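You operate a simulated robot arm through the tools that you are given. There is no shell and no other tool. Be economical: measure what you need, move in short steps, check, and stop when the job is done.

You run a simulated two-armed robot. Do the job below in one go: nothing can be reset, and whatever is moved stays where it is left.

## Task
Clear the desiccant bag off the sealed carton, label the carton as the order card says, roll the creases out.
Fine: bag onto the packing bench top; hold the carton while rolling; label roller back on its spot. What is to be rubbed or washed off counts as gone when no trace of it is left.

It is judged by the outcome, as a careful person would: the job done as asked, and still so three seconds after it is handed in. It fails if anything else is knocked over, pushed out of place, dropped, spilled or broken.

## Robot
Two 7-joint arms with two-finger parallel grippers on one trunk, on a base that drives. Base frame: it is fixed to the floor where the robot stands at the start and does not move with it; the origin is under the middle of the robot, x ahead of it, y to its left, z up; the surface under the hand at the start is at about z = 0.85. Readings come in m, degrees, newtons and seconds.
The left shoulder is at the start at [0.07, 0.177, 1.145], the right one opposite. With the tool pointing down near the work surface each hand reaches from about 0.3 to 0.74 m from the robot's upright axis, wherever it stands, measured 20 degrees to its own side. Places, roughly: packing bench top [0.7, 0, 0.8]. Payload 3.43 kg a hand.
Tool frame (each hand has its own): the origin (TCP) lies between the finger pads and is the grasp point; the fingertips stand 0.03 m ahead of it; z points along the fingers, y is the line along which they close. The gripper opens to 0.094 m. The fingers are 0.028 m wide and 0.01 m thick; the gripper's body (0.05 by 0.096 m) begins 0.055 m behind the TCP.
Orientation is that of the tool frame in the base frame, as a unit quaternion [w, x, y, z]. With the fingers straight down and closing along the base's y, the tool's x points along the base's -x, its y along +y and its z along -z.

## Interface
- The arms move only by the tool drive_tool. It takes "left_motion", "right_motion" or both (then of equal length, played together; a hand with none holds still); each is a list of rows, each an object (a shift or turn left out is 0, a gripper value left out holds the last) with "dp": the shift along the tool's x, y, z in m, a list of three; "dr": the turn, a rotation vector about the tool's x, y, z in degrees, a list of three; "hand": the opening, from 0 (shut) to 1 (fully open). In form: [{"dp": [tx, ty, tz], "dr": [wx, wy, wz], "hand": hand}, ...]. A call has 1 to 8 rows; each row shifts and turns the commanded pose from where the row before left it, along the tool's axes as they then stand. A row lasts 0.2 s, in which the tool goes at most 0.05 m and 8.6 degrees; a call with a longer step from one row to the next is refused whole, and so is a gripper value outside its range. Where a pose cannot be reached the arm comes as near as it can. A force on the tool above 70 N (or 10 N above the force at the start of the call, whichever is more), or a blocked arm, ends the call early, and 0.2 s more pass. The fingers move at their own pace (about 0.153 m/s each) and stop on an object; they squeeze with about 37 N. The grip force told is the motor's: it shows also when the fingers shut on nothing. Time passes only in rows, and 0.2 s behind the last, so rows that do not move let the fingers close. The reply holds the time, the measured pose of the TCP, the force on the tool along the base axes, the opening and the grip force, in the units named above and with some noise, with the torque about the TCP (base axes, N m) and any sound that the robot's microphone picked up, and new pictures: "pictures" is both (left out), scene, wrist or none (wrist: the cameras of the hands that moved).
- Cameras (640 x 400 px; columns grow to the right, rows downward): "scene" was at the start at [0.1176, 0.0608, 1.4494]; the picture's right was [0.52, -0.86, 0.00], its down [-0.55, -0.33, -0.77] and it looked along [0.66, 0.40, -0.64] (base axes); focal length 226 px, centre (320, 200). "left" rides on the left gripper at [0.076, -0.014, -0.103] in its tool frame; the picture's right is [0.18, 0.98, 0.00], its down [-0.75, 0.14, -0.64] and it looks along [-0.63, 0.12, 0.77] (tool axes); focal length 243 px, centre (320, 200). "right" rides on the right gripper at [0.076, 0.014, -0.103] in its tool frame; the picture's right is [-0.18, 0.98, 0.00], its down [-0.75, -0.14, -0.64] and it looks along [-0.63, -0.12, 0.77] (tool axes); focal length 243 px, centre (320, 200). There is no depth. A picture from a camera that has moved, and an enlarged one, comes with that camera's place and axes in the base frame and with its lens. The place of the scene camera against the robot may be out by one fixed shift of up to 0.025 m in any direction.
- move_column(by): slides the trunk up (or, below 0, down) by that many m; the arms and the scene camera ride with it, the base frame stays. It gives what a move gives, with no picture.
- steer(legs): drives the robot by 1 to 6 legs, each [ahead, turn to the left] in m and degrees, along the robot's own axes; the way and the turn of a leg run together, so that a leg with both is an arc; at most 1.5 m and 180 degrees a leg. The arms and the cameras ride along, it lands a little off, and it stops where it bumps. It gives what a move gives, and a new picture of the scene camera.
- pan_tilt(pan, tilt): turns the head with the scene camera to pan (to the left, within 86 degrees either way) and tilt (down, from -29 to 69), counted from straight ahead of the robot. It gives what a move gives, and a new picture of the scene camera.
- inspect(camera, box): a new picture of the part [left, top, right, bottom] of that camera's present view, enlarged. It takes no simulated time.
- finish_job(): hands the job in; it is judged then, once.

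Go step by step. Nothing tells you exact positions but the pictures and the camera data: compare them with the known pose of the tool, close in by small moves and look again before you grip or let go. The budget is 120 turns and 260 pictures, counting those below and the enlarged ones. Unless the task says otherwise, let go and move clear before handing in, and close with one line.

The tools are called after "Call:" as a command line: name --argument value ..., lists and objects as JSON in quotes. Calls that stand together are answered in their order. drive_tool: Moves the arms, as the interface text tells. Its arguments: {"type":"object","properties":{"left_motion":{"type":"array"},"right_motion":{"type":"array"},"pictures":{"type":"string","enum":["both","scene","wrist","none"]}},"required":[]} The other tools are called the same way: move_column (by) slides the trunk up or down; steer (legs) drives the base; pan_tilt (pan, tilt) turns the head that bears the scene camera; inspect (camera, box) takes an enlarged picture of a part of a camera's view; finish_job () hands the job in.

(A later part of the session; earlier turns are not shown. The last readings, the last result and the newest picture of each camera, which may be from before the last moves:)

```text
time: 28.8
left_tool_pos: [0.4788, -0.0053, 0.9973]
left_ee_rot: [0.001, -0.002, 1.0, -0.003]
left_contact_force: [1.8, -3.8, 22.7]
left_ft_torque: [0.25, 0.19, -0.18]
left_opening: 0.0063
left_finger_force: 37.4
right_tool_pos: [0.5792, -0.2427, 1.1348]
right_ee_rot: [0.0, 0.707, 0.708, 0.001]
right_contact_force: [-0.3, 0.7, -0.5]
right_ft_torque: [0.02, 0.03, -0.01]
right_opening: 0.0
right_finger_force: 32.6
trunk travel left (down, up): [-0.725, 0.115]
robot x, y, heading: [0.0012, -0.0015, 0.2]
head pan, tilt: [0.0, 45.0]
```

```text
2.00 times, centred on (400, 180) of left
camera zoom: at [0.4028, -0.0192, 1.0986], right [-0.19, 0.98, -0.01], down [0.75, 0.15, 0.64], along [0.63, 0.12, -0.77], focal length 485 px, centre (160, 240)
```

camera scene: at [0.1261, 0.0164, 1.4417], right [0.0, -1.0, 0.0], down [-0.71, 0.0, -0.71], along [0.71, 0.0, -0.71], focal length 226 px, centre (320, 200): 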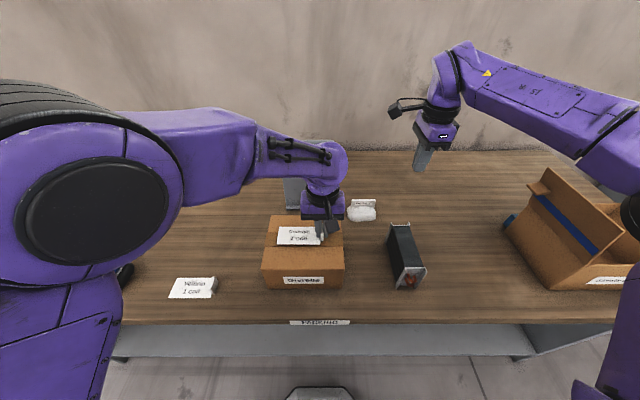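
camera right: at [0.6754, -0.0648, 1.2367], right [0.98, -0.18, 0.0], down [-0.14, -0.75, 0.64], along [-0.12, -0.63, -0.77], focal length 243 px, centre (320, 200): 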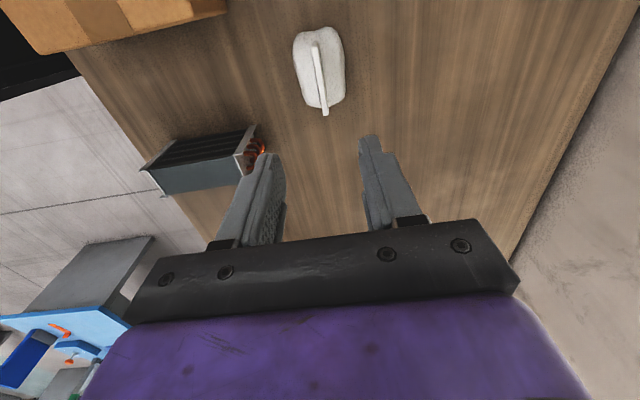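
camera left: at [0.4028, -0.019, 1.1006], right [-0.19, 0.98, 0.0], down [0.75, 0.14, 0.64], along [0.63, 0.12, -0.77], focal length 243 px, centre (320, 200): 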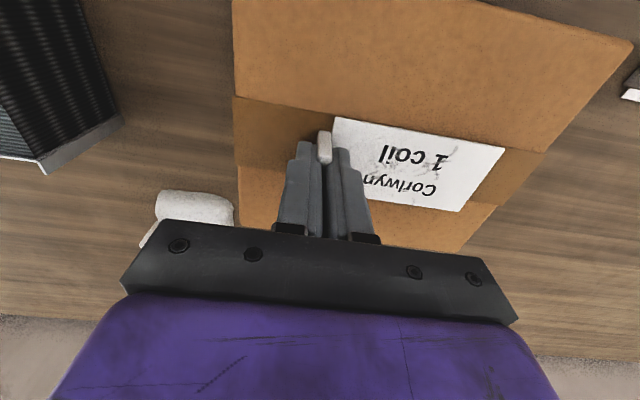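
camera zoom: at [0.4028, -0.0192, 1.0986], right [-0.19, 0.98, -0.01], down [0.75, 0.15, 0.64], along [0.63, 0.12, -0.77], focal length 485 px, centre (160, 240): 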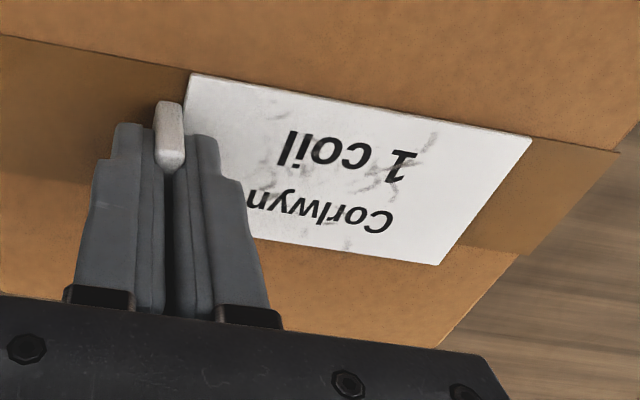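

The label is down with contact force. I release it and raise the left hand, then head for the roller.

Call:
drive_tool --left_motion '[{"hand": 0.4}, {"hand": 0.4}, {"dp": [0, 0, -0.03]}, {"dp": [0, 0, -0.045]}, {"dp": [0, 0.048, -0.01]}, {"dp": [0, 0.048, 0]}, {"dp": [0, 0.048, 0]}, {}]'

```text
time: 30.6
left_tool_pos: [0.4777, 0.1333, 1.0694]
left_ee_rot: [-0.008, 0.007, 1.0, 0.015]
left_contact_force: [0.1, -0.9, 0.0]
left_ft_torque: [0.06, 0.03, -0.01]
left_opening: 0.0374
left_finger_force: 0.0
right_tool_pos: [0.5815, -0.2418, 1.1337]
right_ee_rot: [0.001, 0.707, 0.707, 0.0]
right_contact_force: [-0.5, 0.5, -0.6]
right_ft_torque: [-0.05, 0.02, -0.01]
right_opening: 0.0001
right_finger_force: 33.0
trunk travel left (down, up): [-0.725, 0.115]
robot x, y, heading: [-0.0002, -0.0023, -0.0]
head pan, tilt: [0.0, 45.0]
camera scene: at [0.1264, 0.0161, 1.4417], right [0.0, -1.0, 0.0], down [-0.71, 0.0, -0.71], along [0.71, 0.0, -0.71], focal length 226 px, centre (320, 200)
camera left: at [0.4022, 0.1175, 1.1717], right [-0.17, 0.98, 0.03], down [0.77, 0.11, 0.63], along [0.62, 0.13, -0.77], focal length 243 px, centre (320, 200)
```

scene: 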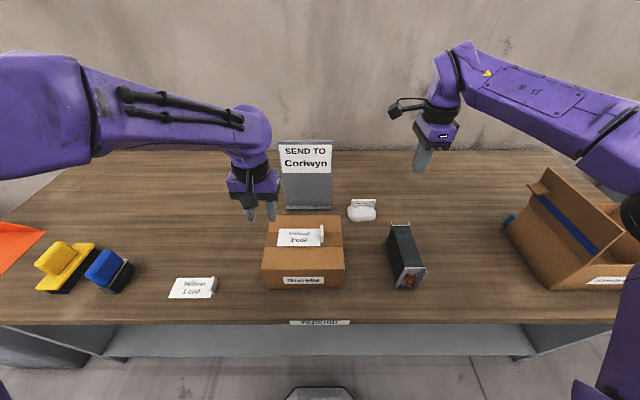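
left: 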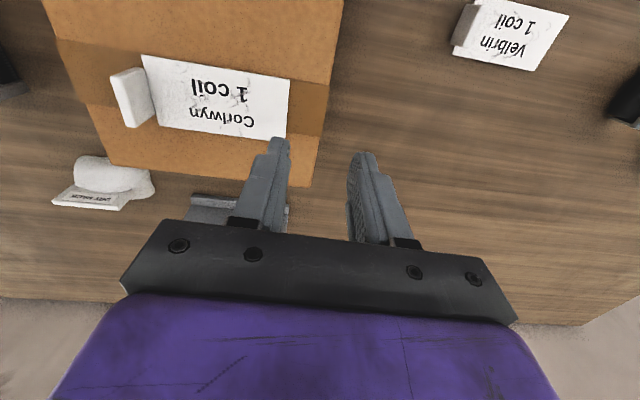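

The label lies flat on the carton with its tab at right. Now the left hand goes above the roller.

Call:
drive_tool --left_motion '[{"dr": [1.7, -0.9, -0.8], "dp": [0, 0.03, -0.02]}, {"dp": [0.012, 0.047, 0]}, {"dp": [0.012, 0.047, 0]}, {"dp": [0.012, 0.047, 0]}, {"dp": [0.012, 0.047, 0]}, {"dp": [0.012, 0.047, 0]}, {"dp": [0.012, 0.047, 0]}, {"dp": [0, 0.047, 0], "hand": 1}]' --pictures "none"

Call:
drive_tool --left_motion '[{"dp": [0, 0.035, 0]}, {}]'

Call:
inspect --camera "left" --box '[200, 0, 520, 200]'

```text
time: 32.4
left_tool_pos: [0.4072, 0.4957, 1.0905]
left_ee_rot: [0.0, 0.0, 1.0, -0.001]
left_contact_force: [-0.1, 0.7, 0.0]
left_ft_torque: [0.02, -0.01, 0.01]
left_opening: 0.0942
left_finger_force: 0.0
right_tool_pos: [0.5821, -0.242, 1.134]
right_ee_rot: [-0.001, 0.706, 0.708, -0.001]
right_contact_force: [0.3, 0.2, 0.9]
right_ft_torque: [-0.03, -0.01, 0.03]
right_opening: 0.0
right_finger_force: 33.4
trunk travel left (down, up): [-0.725, 0.115]
robot x, y, heading: [-0.0012, -0.0037, -0.1]
head pan, tilt: [0.0, 45.0]
```

```text
time: 33.0
left_tool_pos: [0.4054, 0.5288, 1.0894]
left_ee_rot: [0.0, -0.001, 1.0, 0.001]
left_contact_force: [0.1, -0.6, -0.3]
left_ft_torque: [0.01, 0.0, 0.0]
left_opening: 0.0939
left_finger_force: 0.1
right_tool_pos: [0.5811, -0.2413, 1.1329]
right_ee_rot: [0.0, 0.706, 0.708, 0.001]
right_contact_force: [0.6, 0.5, 0.5]
right_ft_torque: [0.01, -0.01, -0.02]
right_opening: 0.0
right_finger_force: 32.9
trunk travel left (down, up): [-0.725, 0.115]
robot x, y, heading: [-0.0005, 0.0032, -0.1]
head pan, tilt: [0.0, 45.0]
camera scene: at [0.1261, 0.0163, 1.4417], right [0.0, -1.0, 0.0], down [-0.71, 0.0, -0.71], along [0.71, 0.0, -0.71], focal length 226 px, centre (320, 200)
camera left: at [0.3297, 0.5144, 1.1914], right [-0.18, 0.98, 0.0], down [0.75, 0.14, 0.64], along [0.63, 0.12, -0.77], focal length 243 px, centre (320, 200)
```

scene: 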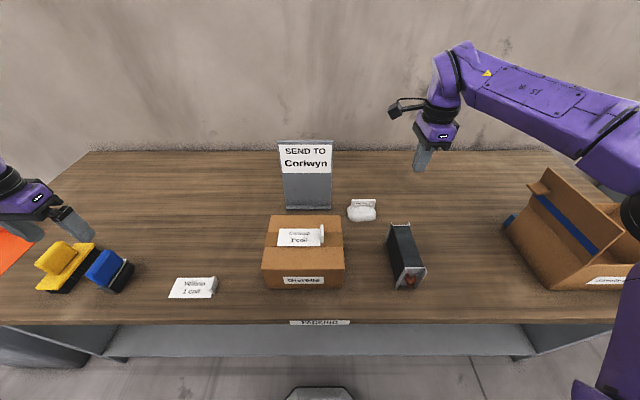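
left: 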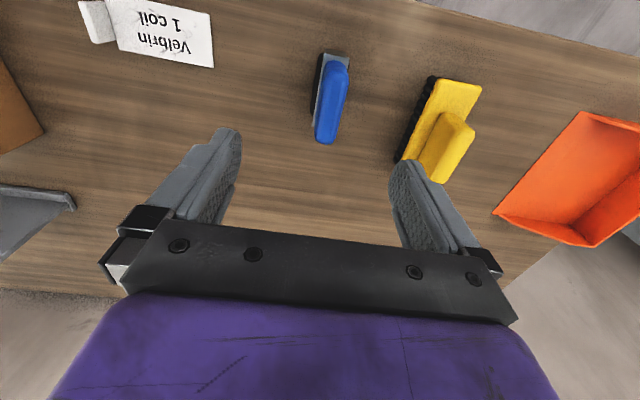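

```text
2.00 times, centred on (360, 100) of left
camera zoom: at [0.3297, 0.5144, 1.1914], right [-0.18, 0.98, 0.0], down [0.75, 0.14, 0.64], along [0.63, 0.12, -0.77], focal length 485 px, centre (240, 400)
```

zoom: 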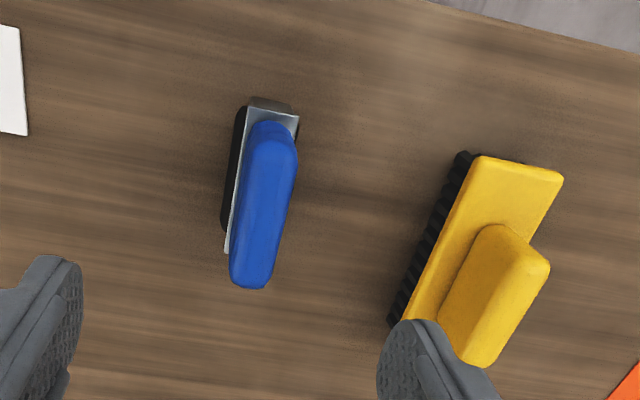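

The roller's blue handle runs along base x, centred near (0.414, 0.544) with its top near z 0.92. I descend over it.

Call:
drive_tool --left_motion '[{"dp": [-0.008, 0.015, 0.04], "hand": 0.75}, {"dp": [0, 0, 0.04]}, {"dp": [0, 0, 0.045]}, {}]' --pictures "wrist"

Call:
inspect --camera "left" --box '[220, 50, 460, 200]'

Call:
inspect --camera "scene" --box '[0, 200, 160, 300]'

```text
time: 34.0
left_tool_pos: [0.4149, 0.5414, 0.9627]
left_ee_rot: [0.0, 0.0, 1.0, -0.001]
left_contact_force: [-0.3, 0.0, -0.9]
left_ft_torque: [-0.02, -0.04, 0.03]
left_opening: 0.0705
left_finger_force: 0.1
right_tool_pos: [0.5818, -0.2408, 1.1345]
right_ee_rot: [0.0, 0.706, 0.708, 0.0]
right_contact_force: [0.9, 0.0, -1.0]
right_ft_torque: [0.0, 0.0, -0.02]
right_opening: 0.0001
right_finger_force: 33.1
trunk travel left (down, up): [-0.725, 0.115]
robot x, y, heading: [0.0009, -0.0008, -0.0]
head pan, tilt: [0.0, 45.0]
camera left: at [0.338, 0.5286, 1.0656], right [-0.18, 0.98, 0.0], down [0.75, 0.14, 0.64], along [0.63, 0.12, -0.77], focal length 243 px, centre (320, 200)
```

left: 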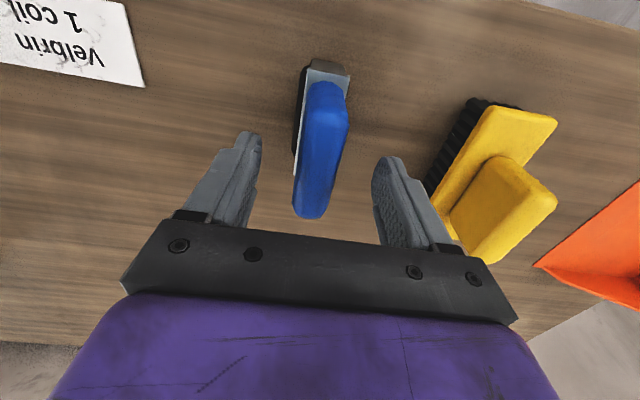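

```text
2.67 times, centred on (340, 125) of left
camera zoom: at [0.338, 0.5286, 1.0656], right [-0.18, 0.98, 0.0], down [0.75, 0.14, 0.64], along [0.63, 0.12, -0.77], focal length 647 px, centre (267, 400)
```

zoom: 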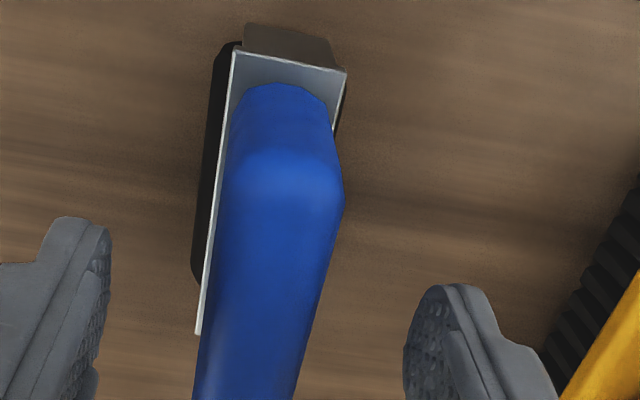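

```text
4.00 times, centred on (80, 250) of scene
camera zoom: at [0.126, 0.017, 1.4418], right [0.0, -1.0, 0.0], down [-0.71, 0.0, -0.71], along [0.71, 0.0, -0.71], focal length 904 px, centre (1280, 0)
```

zoom: 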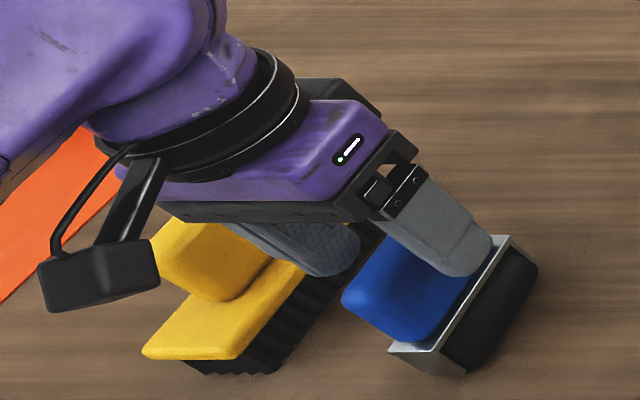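

Call:
drive_tool --left_motion '[{"dp": [0, 0, 0.02]}, {"dp": [0, 0, 0.015]}, {}]' --pictures "wrist"

Call:
inspect --camera "scene" --box '[40, 225, 160, 300]'

```text
time: 34.8
left_tool_pos: [0.4134, 0.543, 0.929]
left_ee_rot: [0.0, 0.0, 1.0, 0.0]
left_contact_force: [-0.1, -0.4, 0.2]
left_ft_torque: [0.02, -0.01, 0.0]
left_opening: 0.0704
left_finger_force: 0.0
right_tool_pos: [0.5813, -0.2418, 1.1342]
right_ee_rot: [-0.002, 0.707, 0.708, 0.0]
right_contact_force: [-0.3, 0.3, 0.2]
right_ft_torque: [-0.03, 0.0, -0.03]
right_opening: 0.0
right_finger_force: 32.9
trunk travel left (down, up): [-0.725, 0.115]
robot x, y, heading: [0.0024, 0.0033, 0.0]
head pan, tilt: [0.0, 45.0]
camera left: at [0.3372, 0.5282, 1.0311], right [-0.18, 0.98, 0.0], down [0.75, 0.14, 0.64], along [0.63, 0.12, -0.77], focal length 243 px, centre (320, 200)
```

left: 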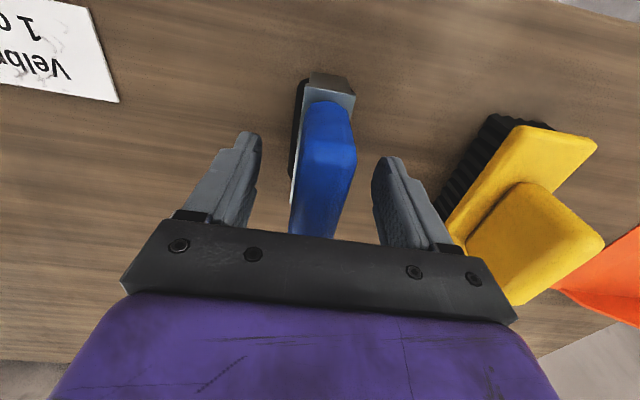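

```text
5.33 times, centred on (100, 262) of scene
camera zoom: at [0.1259, 0.0165, 1.4418], right [0.0, -1.0, 0.0], down [-0.71, 0.0, -0.71], along [0.71, 0.0, -0.71], focal length 1205 px, centre (1493, -133)
```

zoom: 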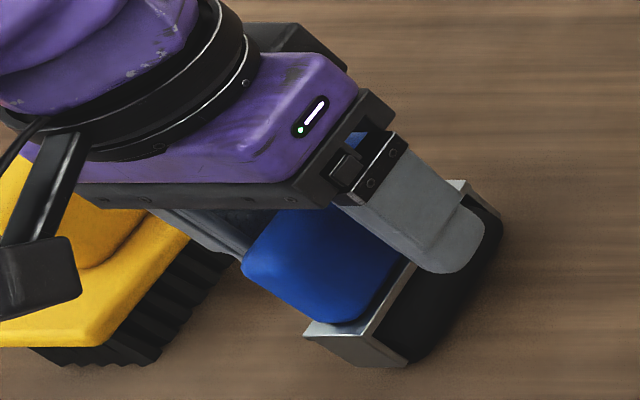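

Call:
drive_tool --left_motion '[{"dp": [0, 0, 0.005]}, {"hand": 0}, {"hand": 0}, {"hand": 0}, {}]' --pictures "wrist"

Call:
inspect --camera "scene" --box '[40, 225, 160, 300]'

```text
time: 36.0
left_tool_pos: [0.4138, 0.5424, 0.926]
left_ee_rot: [0.0, 0.0, 1.0, 0.0]
left_contact_force: [1.5, -0.3, 0.9]
left_ft_torque: [-0.03, -0.2, -0.01]
left_opening: 0.0283
left_finger_force: 37.1
right_tool_pos: [0.5809, -0.2422, 1.1335]
right_ee_rot: [-0.001, 0.706, 0.708, 0.0]
right_contact_force: [-1.1, 1.0, 0.5]
right_ft_torque: [0.03, 0.02, 0.02]
right_opening: 0.0001
right_finger_force: 32.8
trunk travel left (down, up): [-0.725, 0.115]
robot x, y, heading: [-0.0006, 0.0008, 0.1]
head pan, tilt: [0.0, 45.0]
camera left: at [0.3375, 0.5284, 1.0273], right [-0.18, 0.98, 0.0], down [0.75, 0.14, 0.64], along [0.63, 0.12, -0.77], focal length 243 px, centre (320, 200)
```

left: 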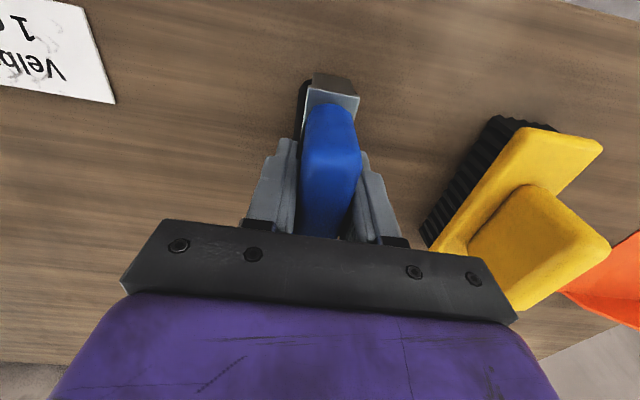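

```text
5.33 times, centred on (100, 262) of scene
camera zoom: at [0.126, 0.0164, 1.4418], right [0.0, -1.0, 0.0], down [-0.71, 0.0, -0.71], along [0.71, 0.0, -0.71], focal length 1205 px, centre (1493, -133)
```

zoom: 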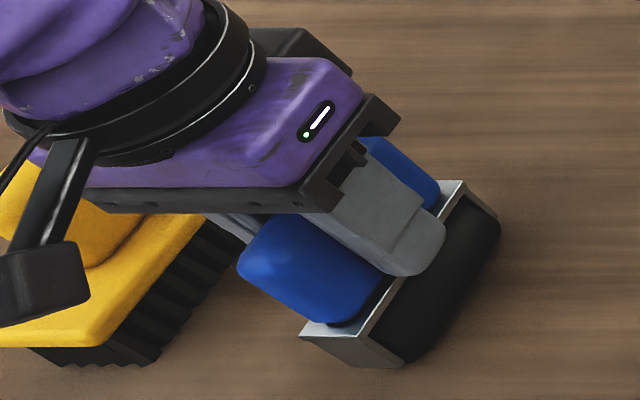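

The roller is held (home pose: x 0.414, y 0.542, z 0.926). I lift it, and meanwhile tilt the right hand so it can hold the carton's right edge without crowding the roller.

Call:
drive_tool --left_motion '[{"dp": [0, 0, -0.02]}, {"dp": [0, 0, -0.045]}, {"dp": [0, 0, -0.045]}, {"dp": [0, 0, -0.045]}, {"dp": [0, 0, -0.025]}, {}]' --right_motion '[{"dr": [0, 8.5, 0]}, {"dr": [0, 8.5, 0]}, {"dr": [0, 8.5, 0]}, {"dr": [0, 8.5, 0]}, {"dr": [0, 6, 0]}, {}]'

```text
time: 37.4
left_tool_pos: [0.4115, 0.5435, 1.1051]
left_ee_rot: [0.0, 0.001, 1.0, -0.001]
left_contact_force: [-0.9, 0.1, -1.8]
left_ft_torque: [0.0, 0.02, 0.0]
left_opening: 0.0279
left_finger_force: 37.1
right_tool_pos: [0.5803, -0.2392, 1.1347]
right_ee_rot: [-0.242, 0.664, 0.664, 0.242]
right_contact_force: [0.0, 0.8, -0.6]
right_ft_torque: [0.01, -0.01, -0.04]
right_opening: 0.0002
right_finger_force: 32.9
trunk travel left (down, up): [-0.725, 0.115]
robot x, y, heading: [-0.0016, 0.0002, 0.2]
head pan, tilt: [0.0, 45.0]
camera scene: at [0.1262, 0.0181, 1.4417], right [0.0, -1.0, 0.0], down [-0.71, 0.0, -0.71], along [0.71, 0.0, -0.71], focal length 226 px, centre (320, 200)
camera right: at [0.5957, -0.2465, 1.2625], right [0.98, -0.14, -0.12], down [-0.14, -0.99, 0.01], along [-0.12, 0.01, -0.99], focal length 243 px, centre (320, 200)
camera left: at [0.3354, 0.5303, 1.2068], right [-0.18, 0.98, 0.0], down [0.75, 0.14, 0.64], along [0.63, 0.12, -0.77], focal length 243 px, centre (320, 200)
```

scene: 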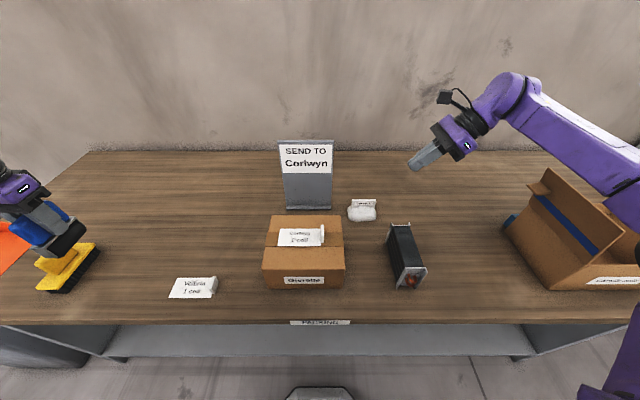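
right: 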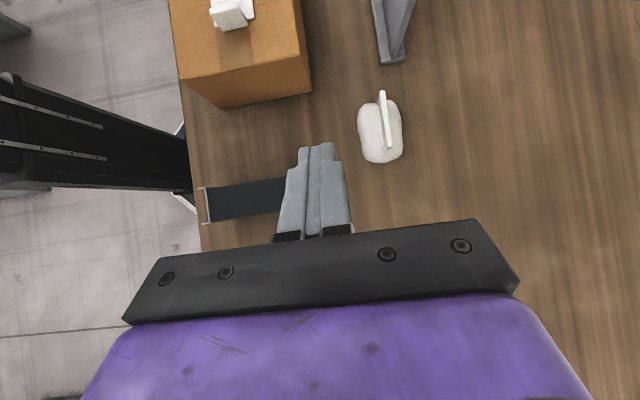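
left: 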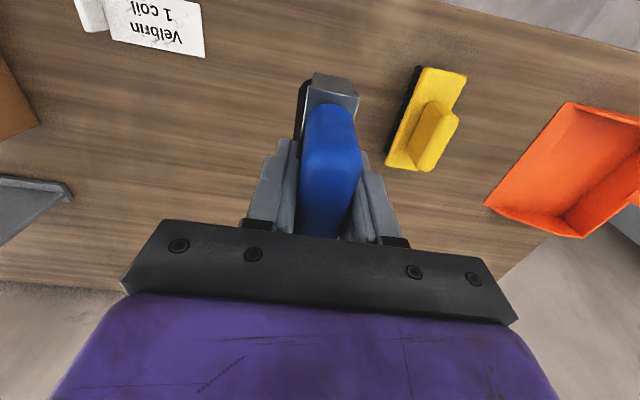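

Call:
drive_tool --left_motion '[{"dp": [-0.0083, -0.045, 0]}, {"dp": [-0.0083, -0.045, 0]}, {"dp": [-0.0083, -0.045, 0]}, {"dp": [-0.0083, -0.045, 0]}, {"dp": [-0.0083, -0.045, 0]}, {"dp": [-0.0083, -0.045, 0]}, {"dp": [-0.0083, -0.045, 0]}, {"dp": [-0.0083, -0.045, 0]}]' --right_motion '[{"dp": [0.01574, -0.012, 0.04036]}, {"dp": [0.01574, -0.012, 0.04036]}, {"dp": [0.01574, -0.012, 0.04036]}, {"dp": [0.01574, -0.012, 0.04036]}, {"dp": [0.01574, -0.012, 0.04036]}, {}, {}, {}]'

```text
time: 39.2
left_tool_pos: [0.4803, 0.1815, 1.1063]
left_ee_rot: [0.0, -0.001, 1.0, 0.0]
left_contact_force: [0.1, -0.4, -1.4]
left_ft_torque: [0.02, 0.0, 0.0]
left_opening: 0.0282
left_finger_force: 36.6
right_tool_pos: [0.5213, -0.0518, 1.0304]
right_ee_rot: [-0.243, 0.663, 0.665, 0.241]
right_contact_force: [-0.2, -0.5, -0.3]
right_ft_torque: [0.02, 0.01, 0.0]
right_opening: 0.0
right_finger_force: 33.4
trunk travel left (down, up): [-0.725, 0.115]
robot x, y, heading: [0.0038, -0.0014, -0.2]
head pan, tilt: [0.0, 45.0]
camera scene: at [0.1269, 0.0137, 1.4416], right [0.0, -1.0, 0.0], down [-0.71, 0.0, -0.71], along [0.71, 0.0, -0.71], focal length 226 px, centre (320, 200)
camera right: at [0.5355, -0.0591, 1.1574], right [0.98, -0.14, -0.12], down [-0.14, -0.99, 0.0], along [-0.12, 0.01, -0.99], focal length 243 px, centre (320, 200)
camera left: at [0.4034, 0.1661, 1.2082], right [-0.18, 0.98, 0.0], down [0.75, 0.14, 0.64], along [0.63, 0.12, -0.77], focal length 243 px, centre (320, 200)
```

scene: 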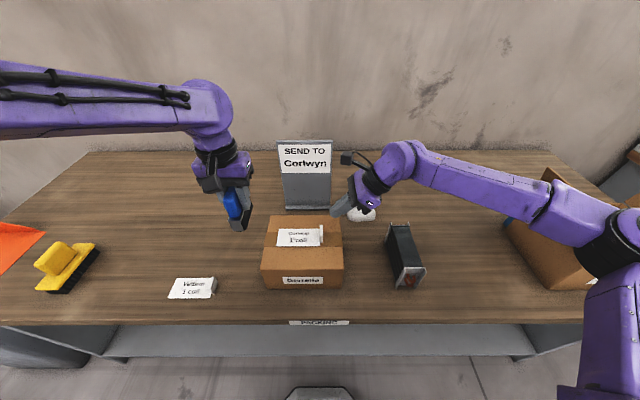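
right: 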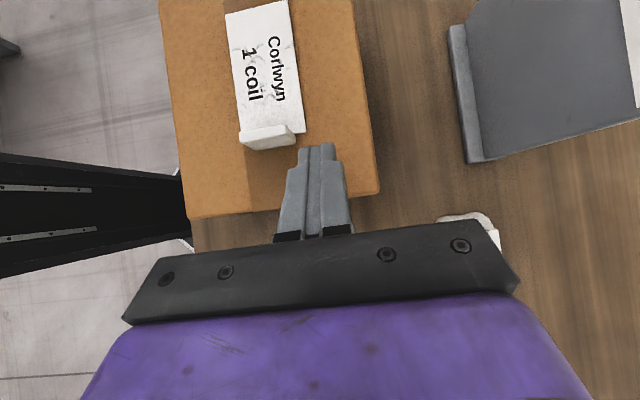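
left: 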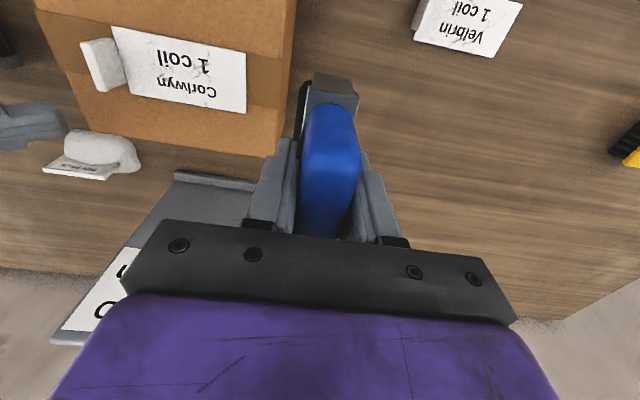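

Call:
drive_tool --right_motion '[{"dp": [-0.0129, 0, 0.0153]}, {"dp": [-0.0064, 0, 0.0077]}, {"dp": [-0.0032, 0, 0.0038]}, {}]' --left_motion '[{"dp": [0, -0.045, 0]}, {"dp": [0, -0.03, 0]}, {"dp": [0.001, 0, 0.02]}, {}]'

```text
time: 40.2
left_tool_pos: [0.4771, 0.107, 1.087]
left_ee_rot: [0.0, 0.0, 1.0, 0.0]
left_contact_force: [0.1, -0.1, -1.5]
left_ft_torque: [0.01, 0.02, 0.01]
left_opening: 0.0284
left_finger_force: 37.2
right_tool_pos: [0.5204, -0.051, 0.9947]
right_ee_rot: [-0.243, 0.663, 0.665, 0.242]
right_contact_force: [0.8, 0.0, -0.2]
right_ft_torque: [0.01, 0.0, -0.04]
right_opening: 0.0
right_finger_force: 33.4
trunk travel left (down, up): [-0.725, 0.115]
robot x, y, heading: [0.0019, 0.0003, -0.1]
head pan, tilt: [0.0, 45.0]
camera scene: at [0.1262, 0.0153, 1.4417], right [0.0, -1.0, 0.0], down [-0.71, 0.0, -0.71], along [0.71, 0.0, -0.71], focal length 226 px, centre (320, 200)
camera right: at [0.5346, -0.0579, 1.1228], right [0.98, -0.14, -0.12], down [-0.14, -0.99, 0.01], along [-0.12, 0.01, -0.99], focal length 243 px, centre (320, 200)
camera left: at [0.4023, 0.093, 1.188], right [-0.18, 0.98, 0.0], down [0.75, 0.14, 0.64], along [0.63, 0.12, -0.77], focal length 243 px, centre (320, 200)
```

scene: 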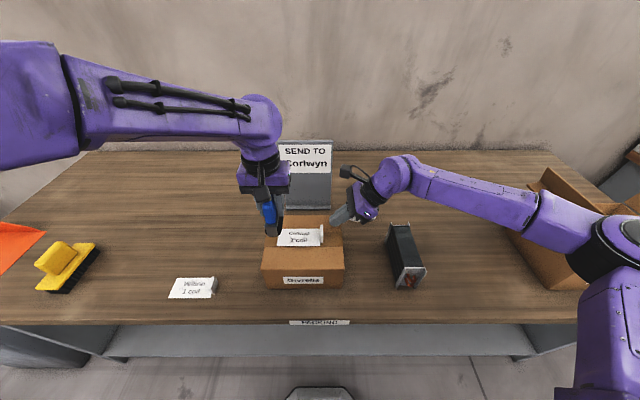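
right: 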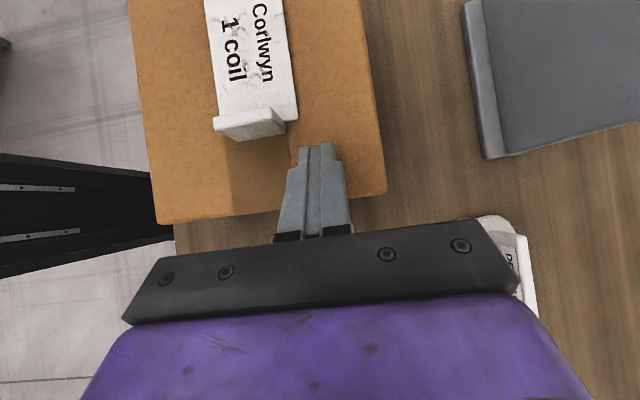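
left: 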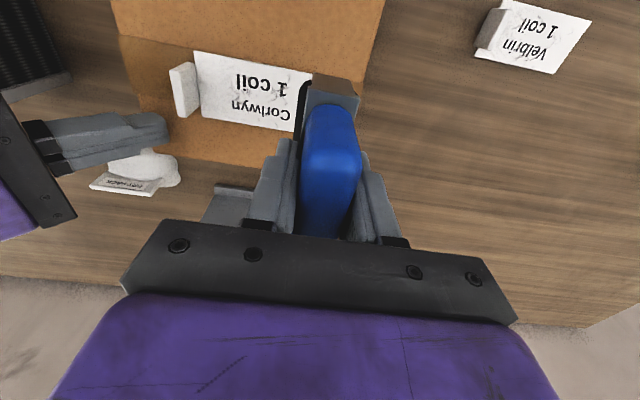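

Call:
drive_tool --right_motion '[{"dp": [-0.0016, 0, 0.0019]}, {"dp": [-0.0016, 0, 0.0019]}, {}]' --pictures "none"

```text
time: 41.0
left_tool_pos: [0.4779, 0.1084, 1.0866]
left_ee_rot: [0.0, 0.001, 1.0, -0.001]
left_contact_force: [0.2, -0.2, -1.7]
left_ft_torque: [0.04, 0.02, -0.02]
left_opening: 0.0285
left_finger_force: 37.2
right_tool_pos: [0.5201, -0.0493, 0.9919]
right_ee_rot: [-0.243, 0.663, 0.665, 0.243]
right_contact_force: [3.5, 0.7, 10.9]
right_ft_torque: [0.14, -0.09, 0.11]
right_opening: 0.0
right_finger_force: 33.0
trunk travel left (down, up): [-0.725, 0.115]
robot x, y, heading: [0.001, 0.0014, -0.0]
head pan, tilt: [0.0, 45.0]
```

The right hand holds the carton with about 11 N. Now I lower the roller onto the label's left part.

Call:
drive_tool --left_motion '[{"dp": [0.004, -0.016, 0.025]}, {"dp": [0, 0, 0.016]}, {"dp": [0, 0, 0.003]}, {"dp": [0, 0, 0.002]}, {}]'

```text
time: 42.2
left_tool_pos: [0.4738, 0.0927, 1.0408]
left_ee_rot: [0.0, 0.0, 1.0, 0.0]
left_contact_force: [0.3, -0.5, -1.6]
left_ft_torque: [0.01, 0.02, 0.02]
left_opening: 0.0285
left_finger_force: 36.8
right_tool_pos: [0.5202, -0.0497, 0.9919]
right_ee_rot: [-0.242, 0.663, 0.665, 0.244]
right_contact_force: [8.9, 0.3, 21.1]
right_ft_torque: [0.19, -0.27, 0.0]
right_opening: 0.0001
right_finger_force: 32.4
trunk travel left (down, up): [-0.725, 0.115]
robot x, y, heading: [-0.0022, 0.0014, -0.1]
head pan, tilt: [0.0, 45.0]
camera scene: at [0.1252, 0.0169, 1.442], right [0.0, -1.0, 0.0], down [-0.71, 0.0, -0.71], along [0.71, 0.0, -0.71], focal length 226 px, centre (320, 200)
camera left: at [0.3976, 0.0785, 1.1424], right [-0.18, 0.98, 0.0], down [0.75, 0.14, 0.64], along [0.63, 0.12, -0.77], focal length 243 px, centre (320, 200)
```

scene: 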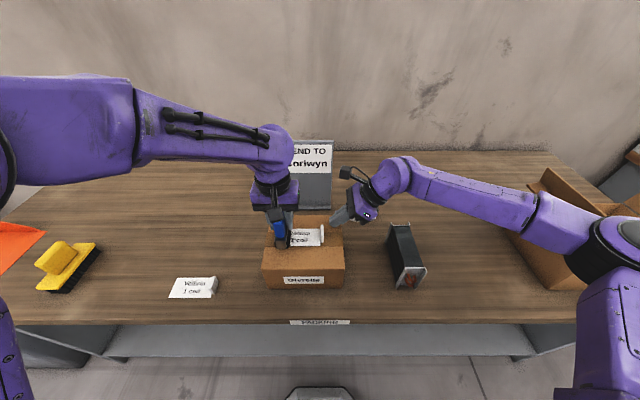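
left: 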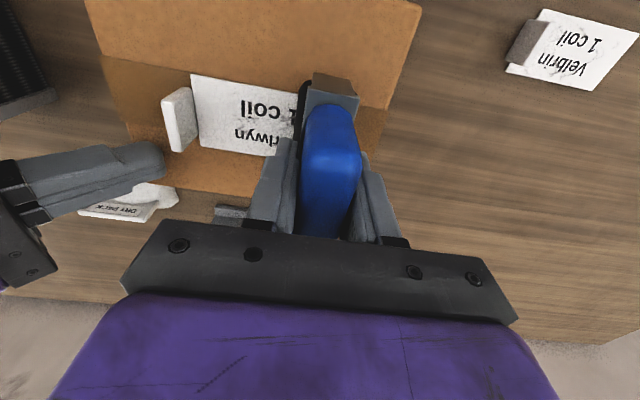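

Call:
drive_tool --left_motion '[{"dp": [0, 0, 0.002]}, {"dp": [0, 0, 0.002]}, {}]' --pictures "none"

```text
time: 43.0
left_tool_pos: [0.4736, 0.0922, 1.0382]
left_ee_rot: [0.001, -0.001, 1.0, -0.001]
left_contact_force: [-0.2, -0.4, 7.8]
left_ft_torque: [-0.05, -0.16, 0.02]
left_opening: 0.0282
left_finger_force: 37.0
right_tool_pos: [0.5185, -0.0499, 0.9908]
right_ee_rot: [-0.241, 0.664, 0.665, 0.243]
right_contact_force: [10.4, 0.5, 21.9]
right_ft_torque: [0.2, -0.34, -0.12]
right_opening: 0.0001
right_finger_force: 32.7
trunk travel left (down, up): [-0.725, 0.115]
robot x, y, heading: [0.0017, 0.0044, 0.1]
head pan, tilt: [0.0, 45.0]
```

Contact with about 9 N. Rolling toward the tab, slowly.

Call:
drive_tool --left_motion '[{"dp": [0, -0.005, 0.001]}, {"dp": [0, -0.01, 0]}, {"dp": [0, -0.012, 0]}, {"dp": [0, -0.012, 0]}, {"dp": [0, -0.012, 0]}, {"dp": [0, -0.01, 0]}, {}]'

```text
time: 44.6
left_tool_pos: [0.4701, 0.0342, 1.0382]
left_ee_rot: [0.004, 0.0, 1.0, -0.003]
left_contact_force: [0.9, 18.5, 27.6]
left_ft_torque: [1.39, -0.21, 0.17]
left_opening: 0.0282
left_finger_force: 37.3
right_tool_pos: [0.5166, -0.0468, 0.9931]
right_ee_rot: [-0.241, 0.663, 0.666, 0.241]
right_contact_force: [0.8, -3.3, 7.9]
right_ft_torque: [-0.07, -0.02, 0.01]
right_opening: 0.0
right_finger_force: 33.3
trunk travel left (down, up): [-0.725, 0.115]
robot x, y, heading: [-0.0007, -0.0004, 0.0]
head pan, tilt: [0.0, 45.0]
camera scene: at [0.1209, 0.0203, 1.4423], right [0.0, -1.0, 0.0], down [-0.7, 0.0, -0.71], along [0.71, 0.0, -0.7], focal length 226 px, centre (320, 200)
camera left: at [0.3941, 0.0201, 1.1391], right [-0.18, 0.98, -0.01], down [0.75, 0.14, 0.65], along [0.63, 0.12, -0.76], focal length 243 px, centre (320, 200)
```

scene: 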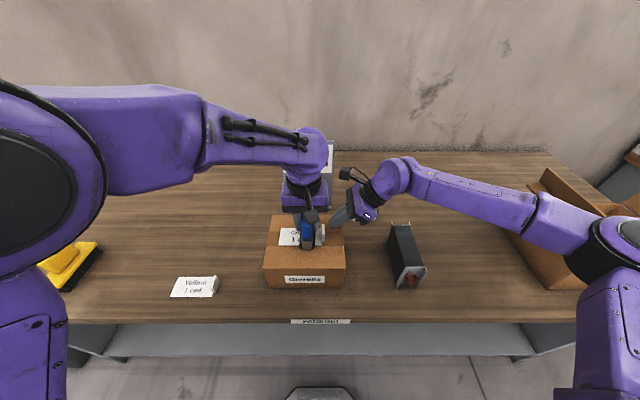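
left: 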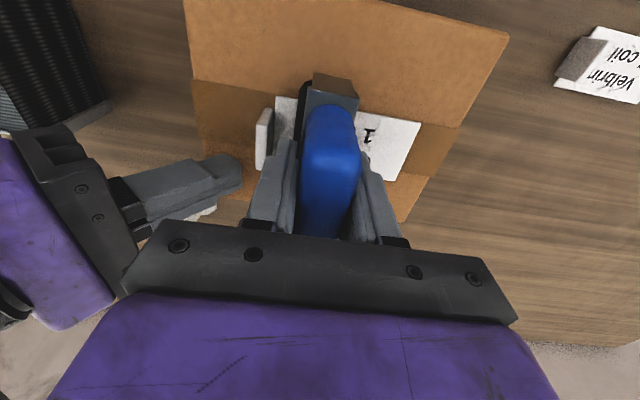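

Call:
drive_tool --left_motion '[{"dp": [0, 0.001, -0.001]}, {}]' --pictures "wrist"

Call:
inspect --camera "scene" --box '[240, 190, 400, 300]'

Call:
inspect --camera "right" --box '[100, 0, 420, 200]'

```text
time: 45.2
left_tool_pos: [0.4713, 0.0328, 1.0365]
left_ee_rot: [0.002, 0.0, 1.0, -0.003]
left_contact_force: [-0.7, 7.9, 20.4]
left_ft_torque: [0.68, -0.14, 0.08]
left_opening: 0.0282
left_finger_force: 37.0
right_tool_pos: [0.5158, -0.0473, 0.9928]
right_ee_rot: [-0.241, 0.663, 0.666, 0.242]
right_contact_force: [-2.9, 2.3, 8.2]
right_ft_torque: [0.22, 0.13, 0.02]
right_opening: 0.0
right_finger_force: 33.4
trunk travel left (down, up): [-0.725, 0.115]
robot x, y, heading: [-0.0018, -0.0043, -0.0]
head pan, tilt: [0.0, 45.0]
camera left: at [0.3944, 0.0197, 1.1393], right [-0.18, 0.98, -0.01], down [0.75, 0.14, 0.64], along [0.63, 0.11, -0.77], focal length 243 px, centre (320, 200)
```

left: 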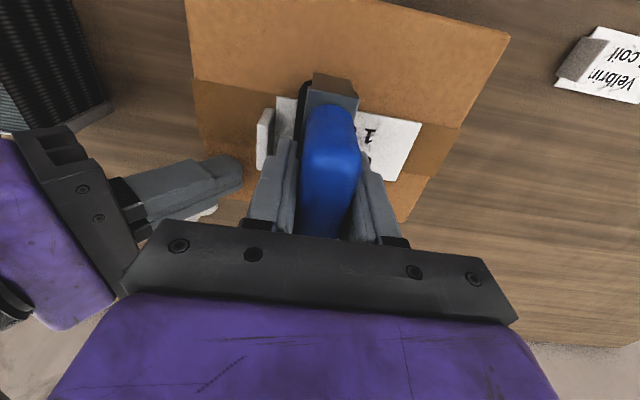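

```text
3.64 times, centred on (320, 245) of scene
camera zoom: at [0.1215, 0.0194, 1.4421], right [0.0, -1.0, 0.0], down [-0.7, 0.0, -0.71], along [0.71, 0.0, -0.7], focal length 822 px, centre (320, 36)
```

zoom: 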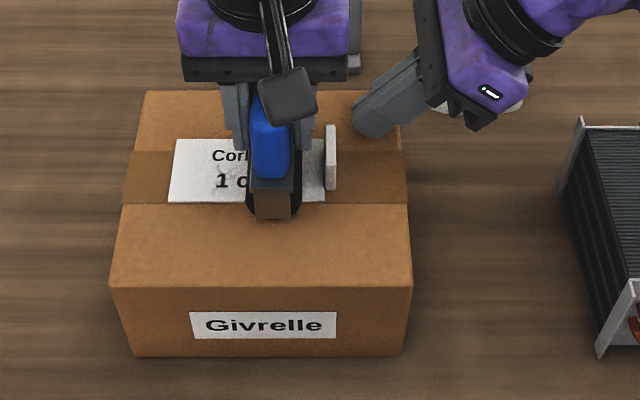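

```text
2.00 times, centred on (260, 100) of right
camera zoom: at [0.5307, -0.054, 1.1201], right [0.98, -0.14, -0.12], down [-0.14, -0.99, 0.01], along [-0.12, 0.01, -0.99], focal length 485 px, centre (440, 400)
```

zoom: 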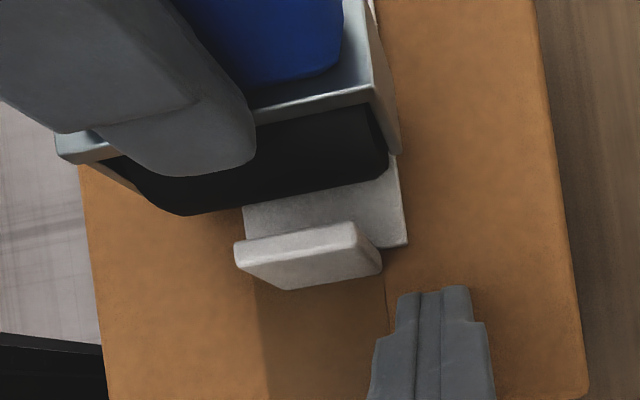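

The barrel overhangs the near edge and barely reaches the far one; I'll lift, shift 9 mm ahead and roll on with lighter pressure.

Call:
drive_tool --left_motion '[{"dp": [0, 0, -0.008]}, {"dp": [-0.01, -0.007, 0]}, {"dp": [0, 0, 0.004]}, {}]' --pictures "none"

Call:
inspect --camera "right" --box '[100, 0, 420, 200]'

Call:
inspect --camera "scene" --box '[260, 210, 350, 260]'

```text
time: 46.2
left_tool_pos: [0.4825, 0.0255, 1.0402]
left_ee_rot: [0.001, 0.0, 1.0, -0.001]
left_contact_force: [-0.2, -0.7, -1.6]
left_ft_torque: [0.01, -0.01, -0.01]
left_opening: 0.0284
left_finger_force: 37.3
right_tool_pos: [0.5187, -0.0485, 0.9916]
right_ee_rot: [-0.242, 0.664, 0.665, 0.244]
right_contact_force: [-2.1, 2.5, 16.5]
right_ft_torque: [0.19, 0.07, -0.09]
right_opening: 0.0
right_finger_force: 32.2
trunk travel left (down, up): [-0.725, 0.115]
robot x, y, heading: [-0.0008, 0.0001, 0.0]
head pan, tilt: [0.0, 45.0]
```

```text
2.00 times, centred on (260, 100) of right
camera zoom: at [0.5328, -0.0562, 1.1201], right [0.98, -0.14, -0.12], down [-0.14, -0.99, 0.01], along [-0.12, 0.01, -0.99], focal length 485 px, centre (440, 400)
```

zoom: 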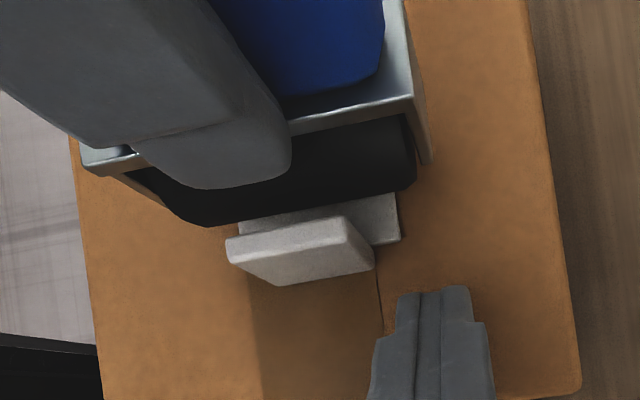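

```text
7.11 times, centred on (305, 235) of scene
camera zoom: at [0.1236, 0.0174, 1.442], right [0.0, -1.0, 0.0], down [-0.71, 0.0, -0.71], along [0.71, 0.0, -0.71], focal length 1607 px, centre (427, -49)
```

zoom: 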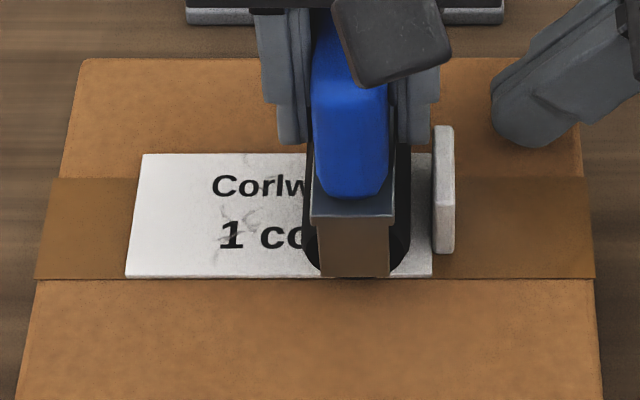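

Now the barrel covers the label's width. Lower to light contact and roll back toward the left end.

Call:
drive_tool --left_motion '[{"dp": [0, 0, 0.002]}, {"dp": [0, 0, 0.0015]}, {"dp": [0, 0.01, 0]}, {"dp": [0, 0.012, 0]}, {"dp": [0, 0.012, 0]}, {"dp": [0, 0.012, 0]}, {"dp": [0, 0.012, 0]}, {"dp": [0, 0.012, 0]}]' --pictures "none"

Call:
inspect --camera "scene" --box '[260, 210, 350, 260]'

```text
time: 48.0
left_tool_pos: [0.4828, 0.0962, 1.038]
left_ee_rot: [0.0, 0.001, 1.0, 0.0]
left_contact_force: [-1.0, -1.4, 0.9]
left_ft_torque: [-0.09, 0.02, -0.03]
left_opening: 0.0284
left_finger_force: 36.9
right_tool_pos: [0.518, -0.0496, 0.9917]
right_ee_rot: [-0.242, 0.664, 0.665, 0.243]
right_contact_force: [2.0, 3.3, 17.9]
right_ft_torque: [0.27, -0.01, 0.11]
right_opening: 0.0
right_finger_force: 33.1
trunk travel left (down, up): [-0.725, 0.115]
robot x, y, heading: [-0.0008, 0.0013, 0.3]
head pan, tilt: [0.0, 45.0]
```

```text
7.11 times, centred on (305, 235) of scene
camera zoom: at [0.1235, 0.0173, 1.442], right [0.0, -1.0, 0.0], down [-0.71, 0.0, -0.71], along [0.71, 0.0, -0.71], focal length 1607 px, centre (427, -49)
```

zoom: 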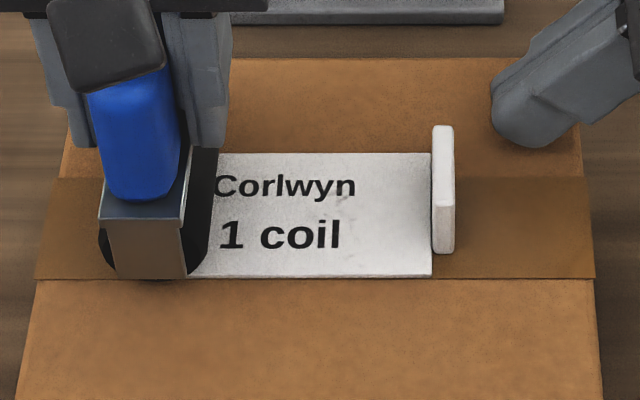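

Creases are nearly gone; a few more passes with slightly more pressure.

Call:
drive_tool --left_motion '[{"dp": [0, 0.004, 0.002]}, {"dp": [0, -0.012, 0]}, {"dp": [0, -0.013, 0]}, {"dp": [0, -0.013, 0]}, {"dp": [0, -0.013, 0]}, {"dp": [0, -0.013, 0]}, {"dp": [0, -0.011, 0]}, {}]' --pictures "none"

Call:
inspect --camera "scene" --box '[260, 210, 350, 260]'

```text
time: 49.8
left_tool_pos: [0.482, 0.0268, 1.0381]
left_ee_rot: [0.003, 0.0, 1.0, -0.004]
left_contact_force: [-0.1, 15.2, 38.4]
left_ft_torque: [1.13, 0.19, -0.05]
left_opening: 0.0281
left_finger_force: 37.1
right_tool_pos: [0.5154, -0.0462, 0.9919]
right_ee_rot: [-0.241, 0.663, 0.666, 0.242]
right_contact_force: [-0.2, 0.3, -0.2]
right_ft_torque: [-0.03, -0.02, 0.04]
right_opening: 0.0002
right_finger_force: 33.3
trunk travel left (down, up): [-0.725, 0.115]
robot x, y, heading: [-0.001, 0.0001, -0.1]
head pan, tilt: [0.0, 45.0]
```

```text
7.11 times, centred on (305, 235) of scene
camera zoom: at [0.1207, 0.0205, 1.4424], right [0.0, -1.0, 0.0], down [-0.7, 0.0, -0.71], along [0.71, 0.0, -0.7], focal length 1607 px, centre (427, -49)
```

zoom: 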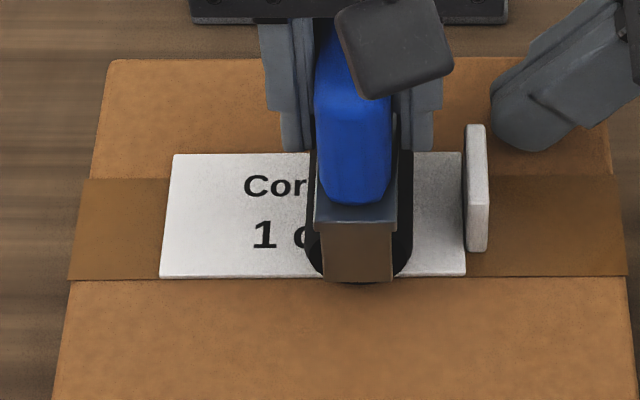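

The carton slid about 8 mm to the right because pressing was too hard (38 N) and unloaded the holding hand. I lift the roller and check.

Call:
drive_tool --left_motion '[{"dp": [0, 0, -0.008]}, {"dp": [0, 0, -0.008]}, {}]'

Call:
inspect --camera "scene" --box '[260, 210, 350, 260]'

```text
time: 50.6
left_tool_pos: [0.4823, 0.0236, 1.0506]
left_ee_rot: [0.0, 0.0, 1.0, -0.001]
left_contact_force: [1.1, -0.8, -2.0]
left_ft_torque: [0.02, 0.02, -0.02]
left_opening: 0.0283
left_finger_force: 36.9
right_tool_pos: [0.5199, -0.0506, 0.9937]
right_ee_rot: [-0.242, 0.664, 0.665, 0.243]
right_contact_force: [0.4, 1.4, 13.9]
right_ft_torque: [0.2, -0.03, 0.1]
right_opening: 0.0
right_finger_force: 32.9
trunk travel left (down, up): [-0.725, 0.115]
robot x, y, heading: [-0.0021, 0.0013, -0.2]
head pan, tilt: [0.0, 45.0]
camera scene: at [0.1244, 0.0171, 1.4419], right [0.0, -1.0, 0.0], down [-0.71, 0.0, -0.71], along [0.71, 0.0, -0.71], focal length 226 px, centre (320, 200)
camera left: at [0.4053, 0.0106, 1.1527], right [-0.18, 0.98, 0.0], down [0.75, 0.14, 0.64], along [0.63, 0.12, -0.77], focal length 243 px, centre (320, 200)
```

scene: 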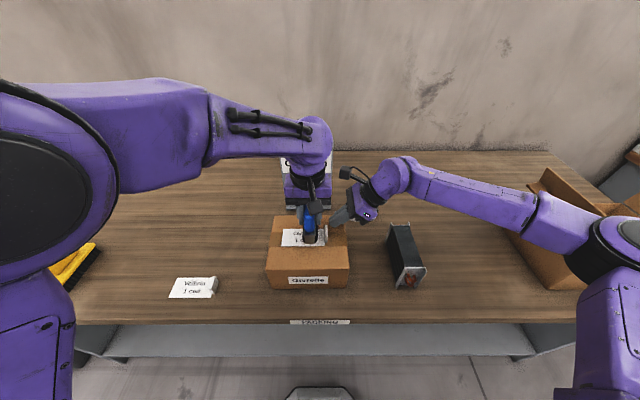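
left: 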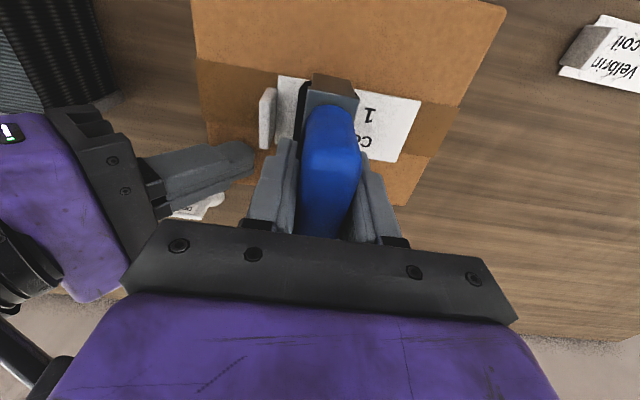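

```text
7.11 times, centred on (305, 235) of scene
camera zoom: at [0.1244, 0.0171, 1.4419], right [0.0, -1.0, 0.0], down [-0.71, 0.0, -0.71], along [0.71, 0.0, -0.71], focal length 1607 px, centre (427, -49)
```

zoom: 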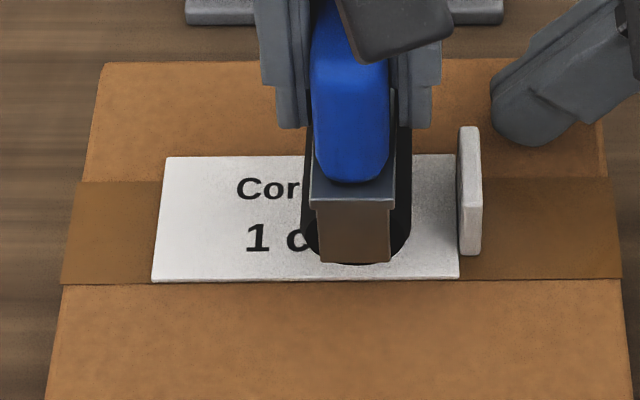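

Call:
drive_tool --left_motion '[{"dp": [0, 0, -0.03]}, {"dp": [0, 0.045, -0.01]}, {"dp": [0, 0.045, 0]}, {"dp": [0, 0.04, 0]}, {}]' --pictures "none"

Call:
inspect --camera "scene" --box '[260, 210, 350, 260]'

Call:
inspect --camera "right" --box '[180, 0, 340, 100]'

```text
time: 51.8
left_tool_pos: [0.4844, 0.155, 1.0928]
left_ee_rot: [0.001, 0.0, 1.0, -0.001]
left_contact_force: [0.5, 0.6, -1.0]
left_ft_torque: [0.0, 0.0, 0.03]
left_opening: 0.0285
left_finger_force: 36.9
right_tool_pos: [0.5185, -0.0489, 0.9921]
right_ee_rot: [-0.242, 0.663, 0.665, 0.244]
right_contact_force: [2.6, -0.5, 21.4]
right_ft_torque: [0.14, -0.11, -0.28]
right_opening: 0.0
right_finger_force: 32.9
trunk travel left (down, up): [-0.725, 0.115]
robot x, y, heading: [0.0042, -0.0003, -0.2]
head pan, tilt: [0.0, 45.0]
```

```text
7.11 times, centred on (305, 235) of scene
camera zoom: at [0.1244, 0.0167, 1.442], right [0.0, -1.0, 0.0], down [-0.71, 0.0, -0.71], along [0.71, 0.0, -0.71], focal length 1607 px, centre (427, -49)
```

zoom: 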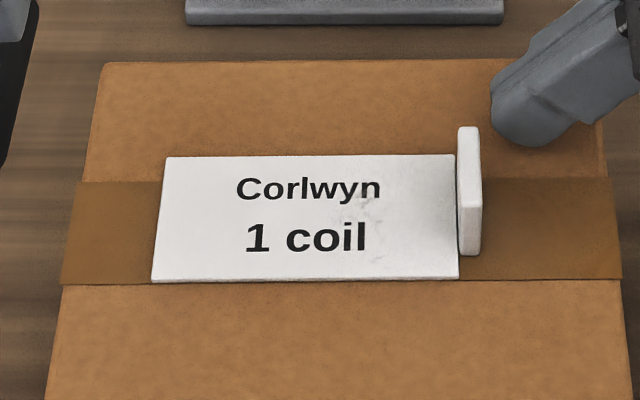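

```text
4.00 times, centred on (260, 50) of right
camera zoom: at [0.5334, -0.0565, 1.12], right [0.98, -0.14, -0.12], down [-0.14, -0.99, 0.01], along [-0.12, 0.01, -0.99], focal length 970 px, centre (560, 800)
```

zoom: 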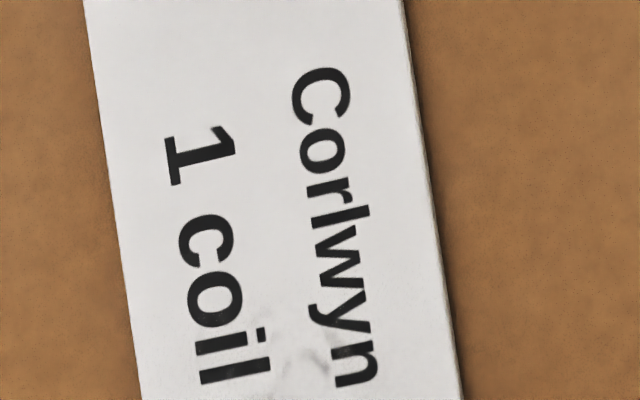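

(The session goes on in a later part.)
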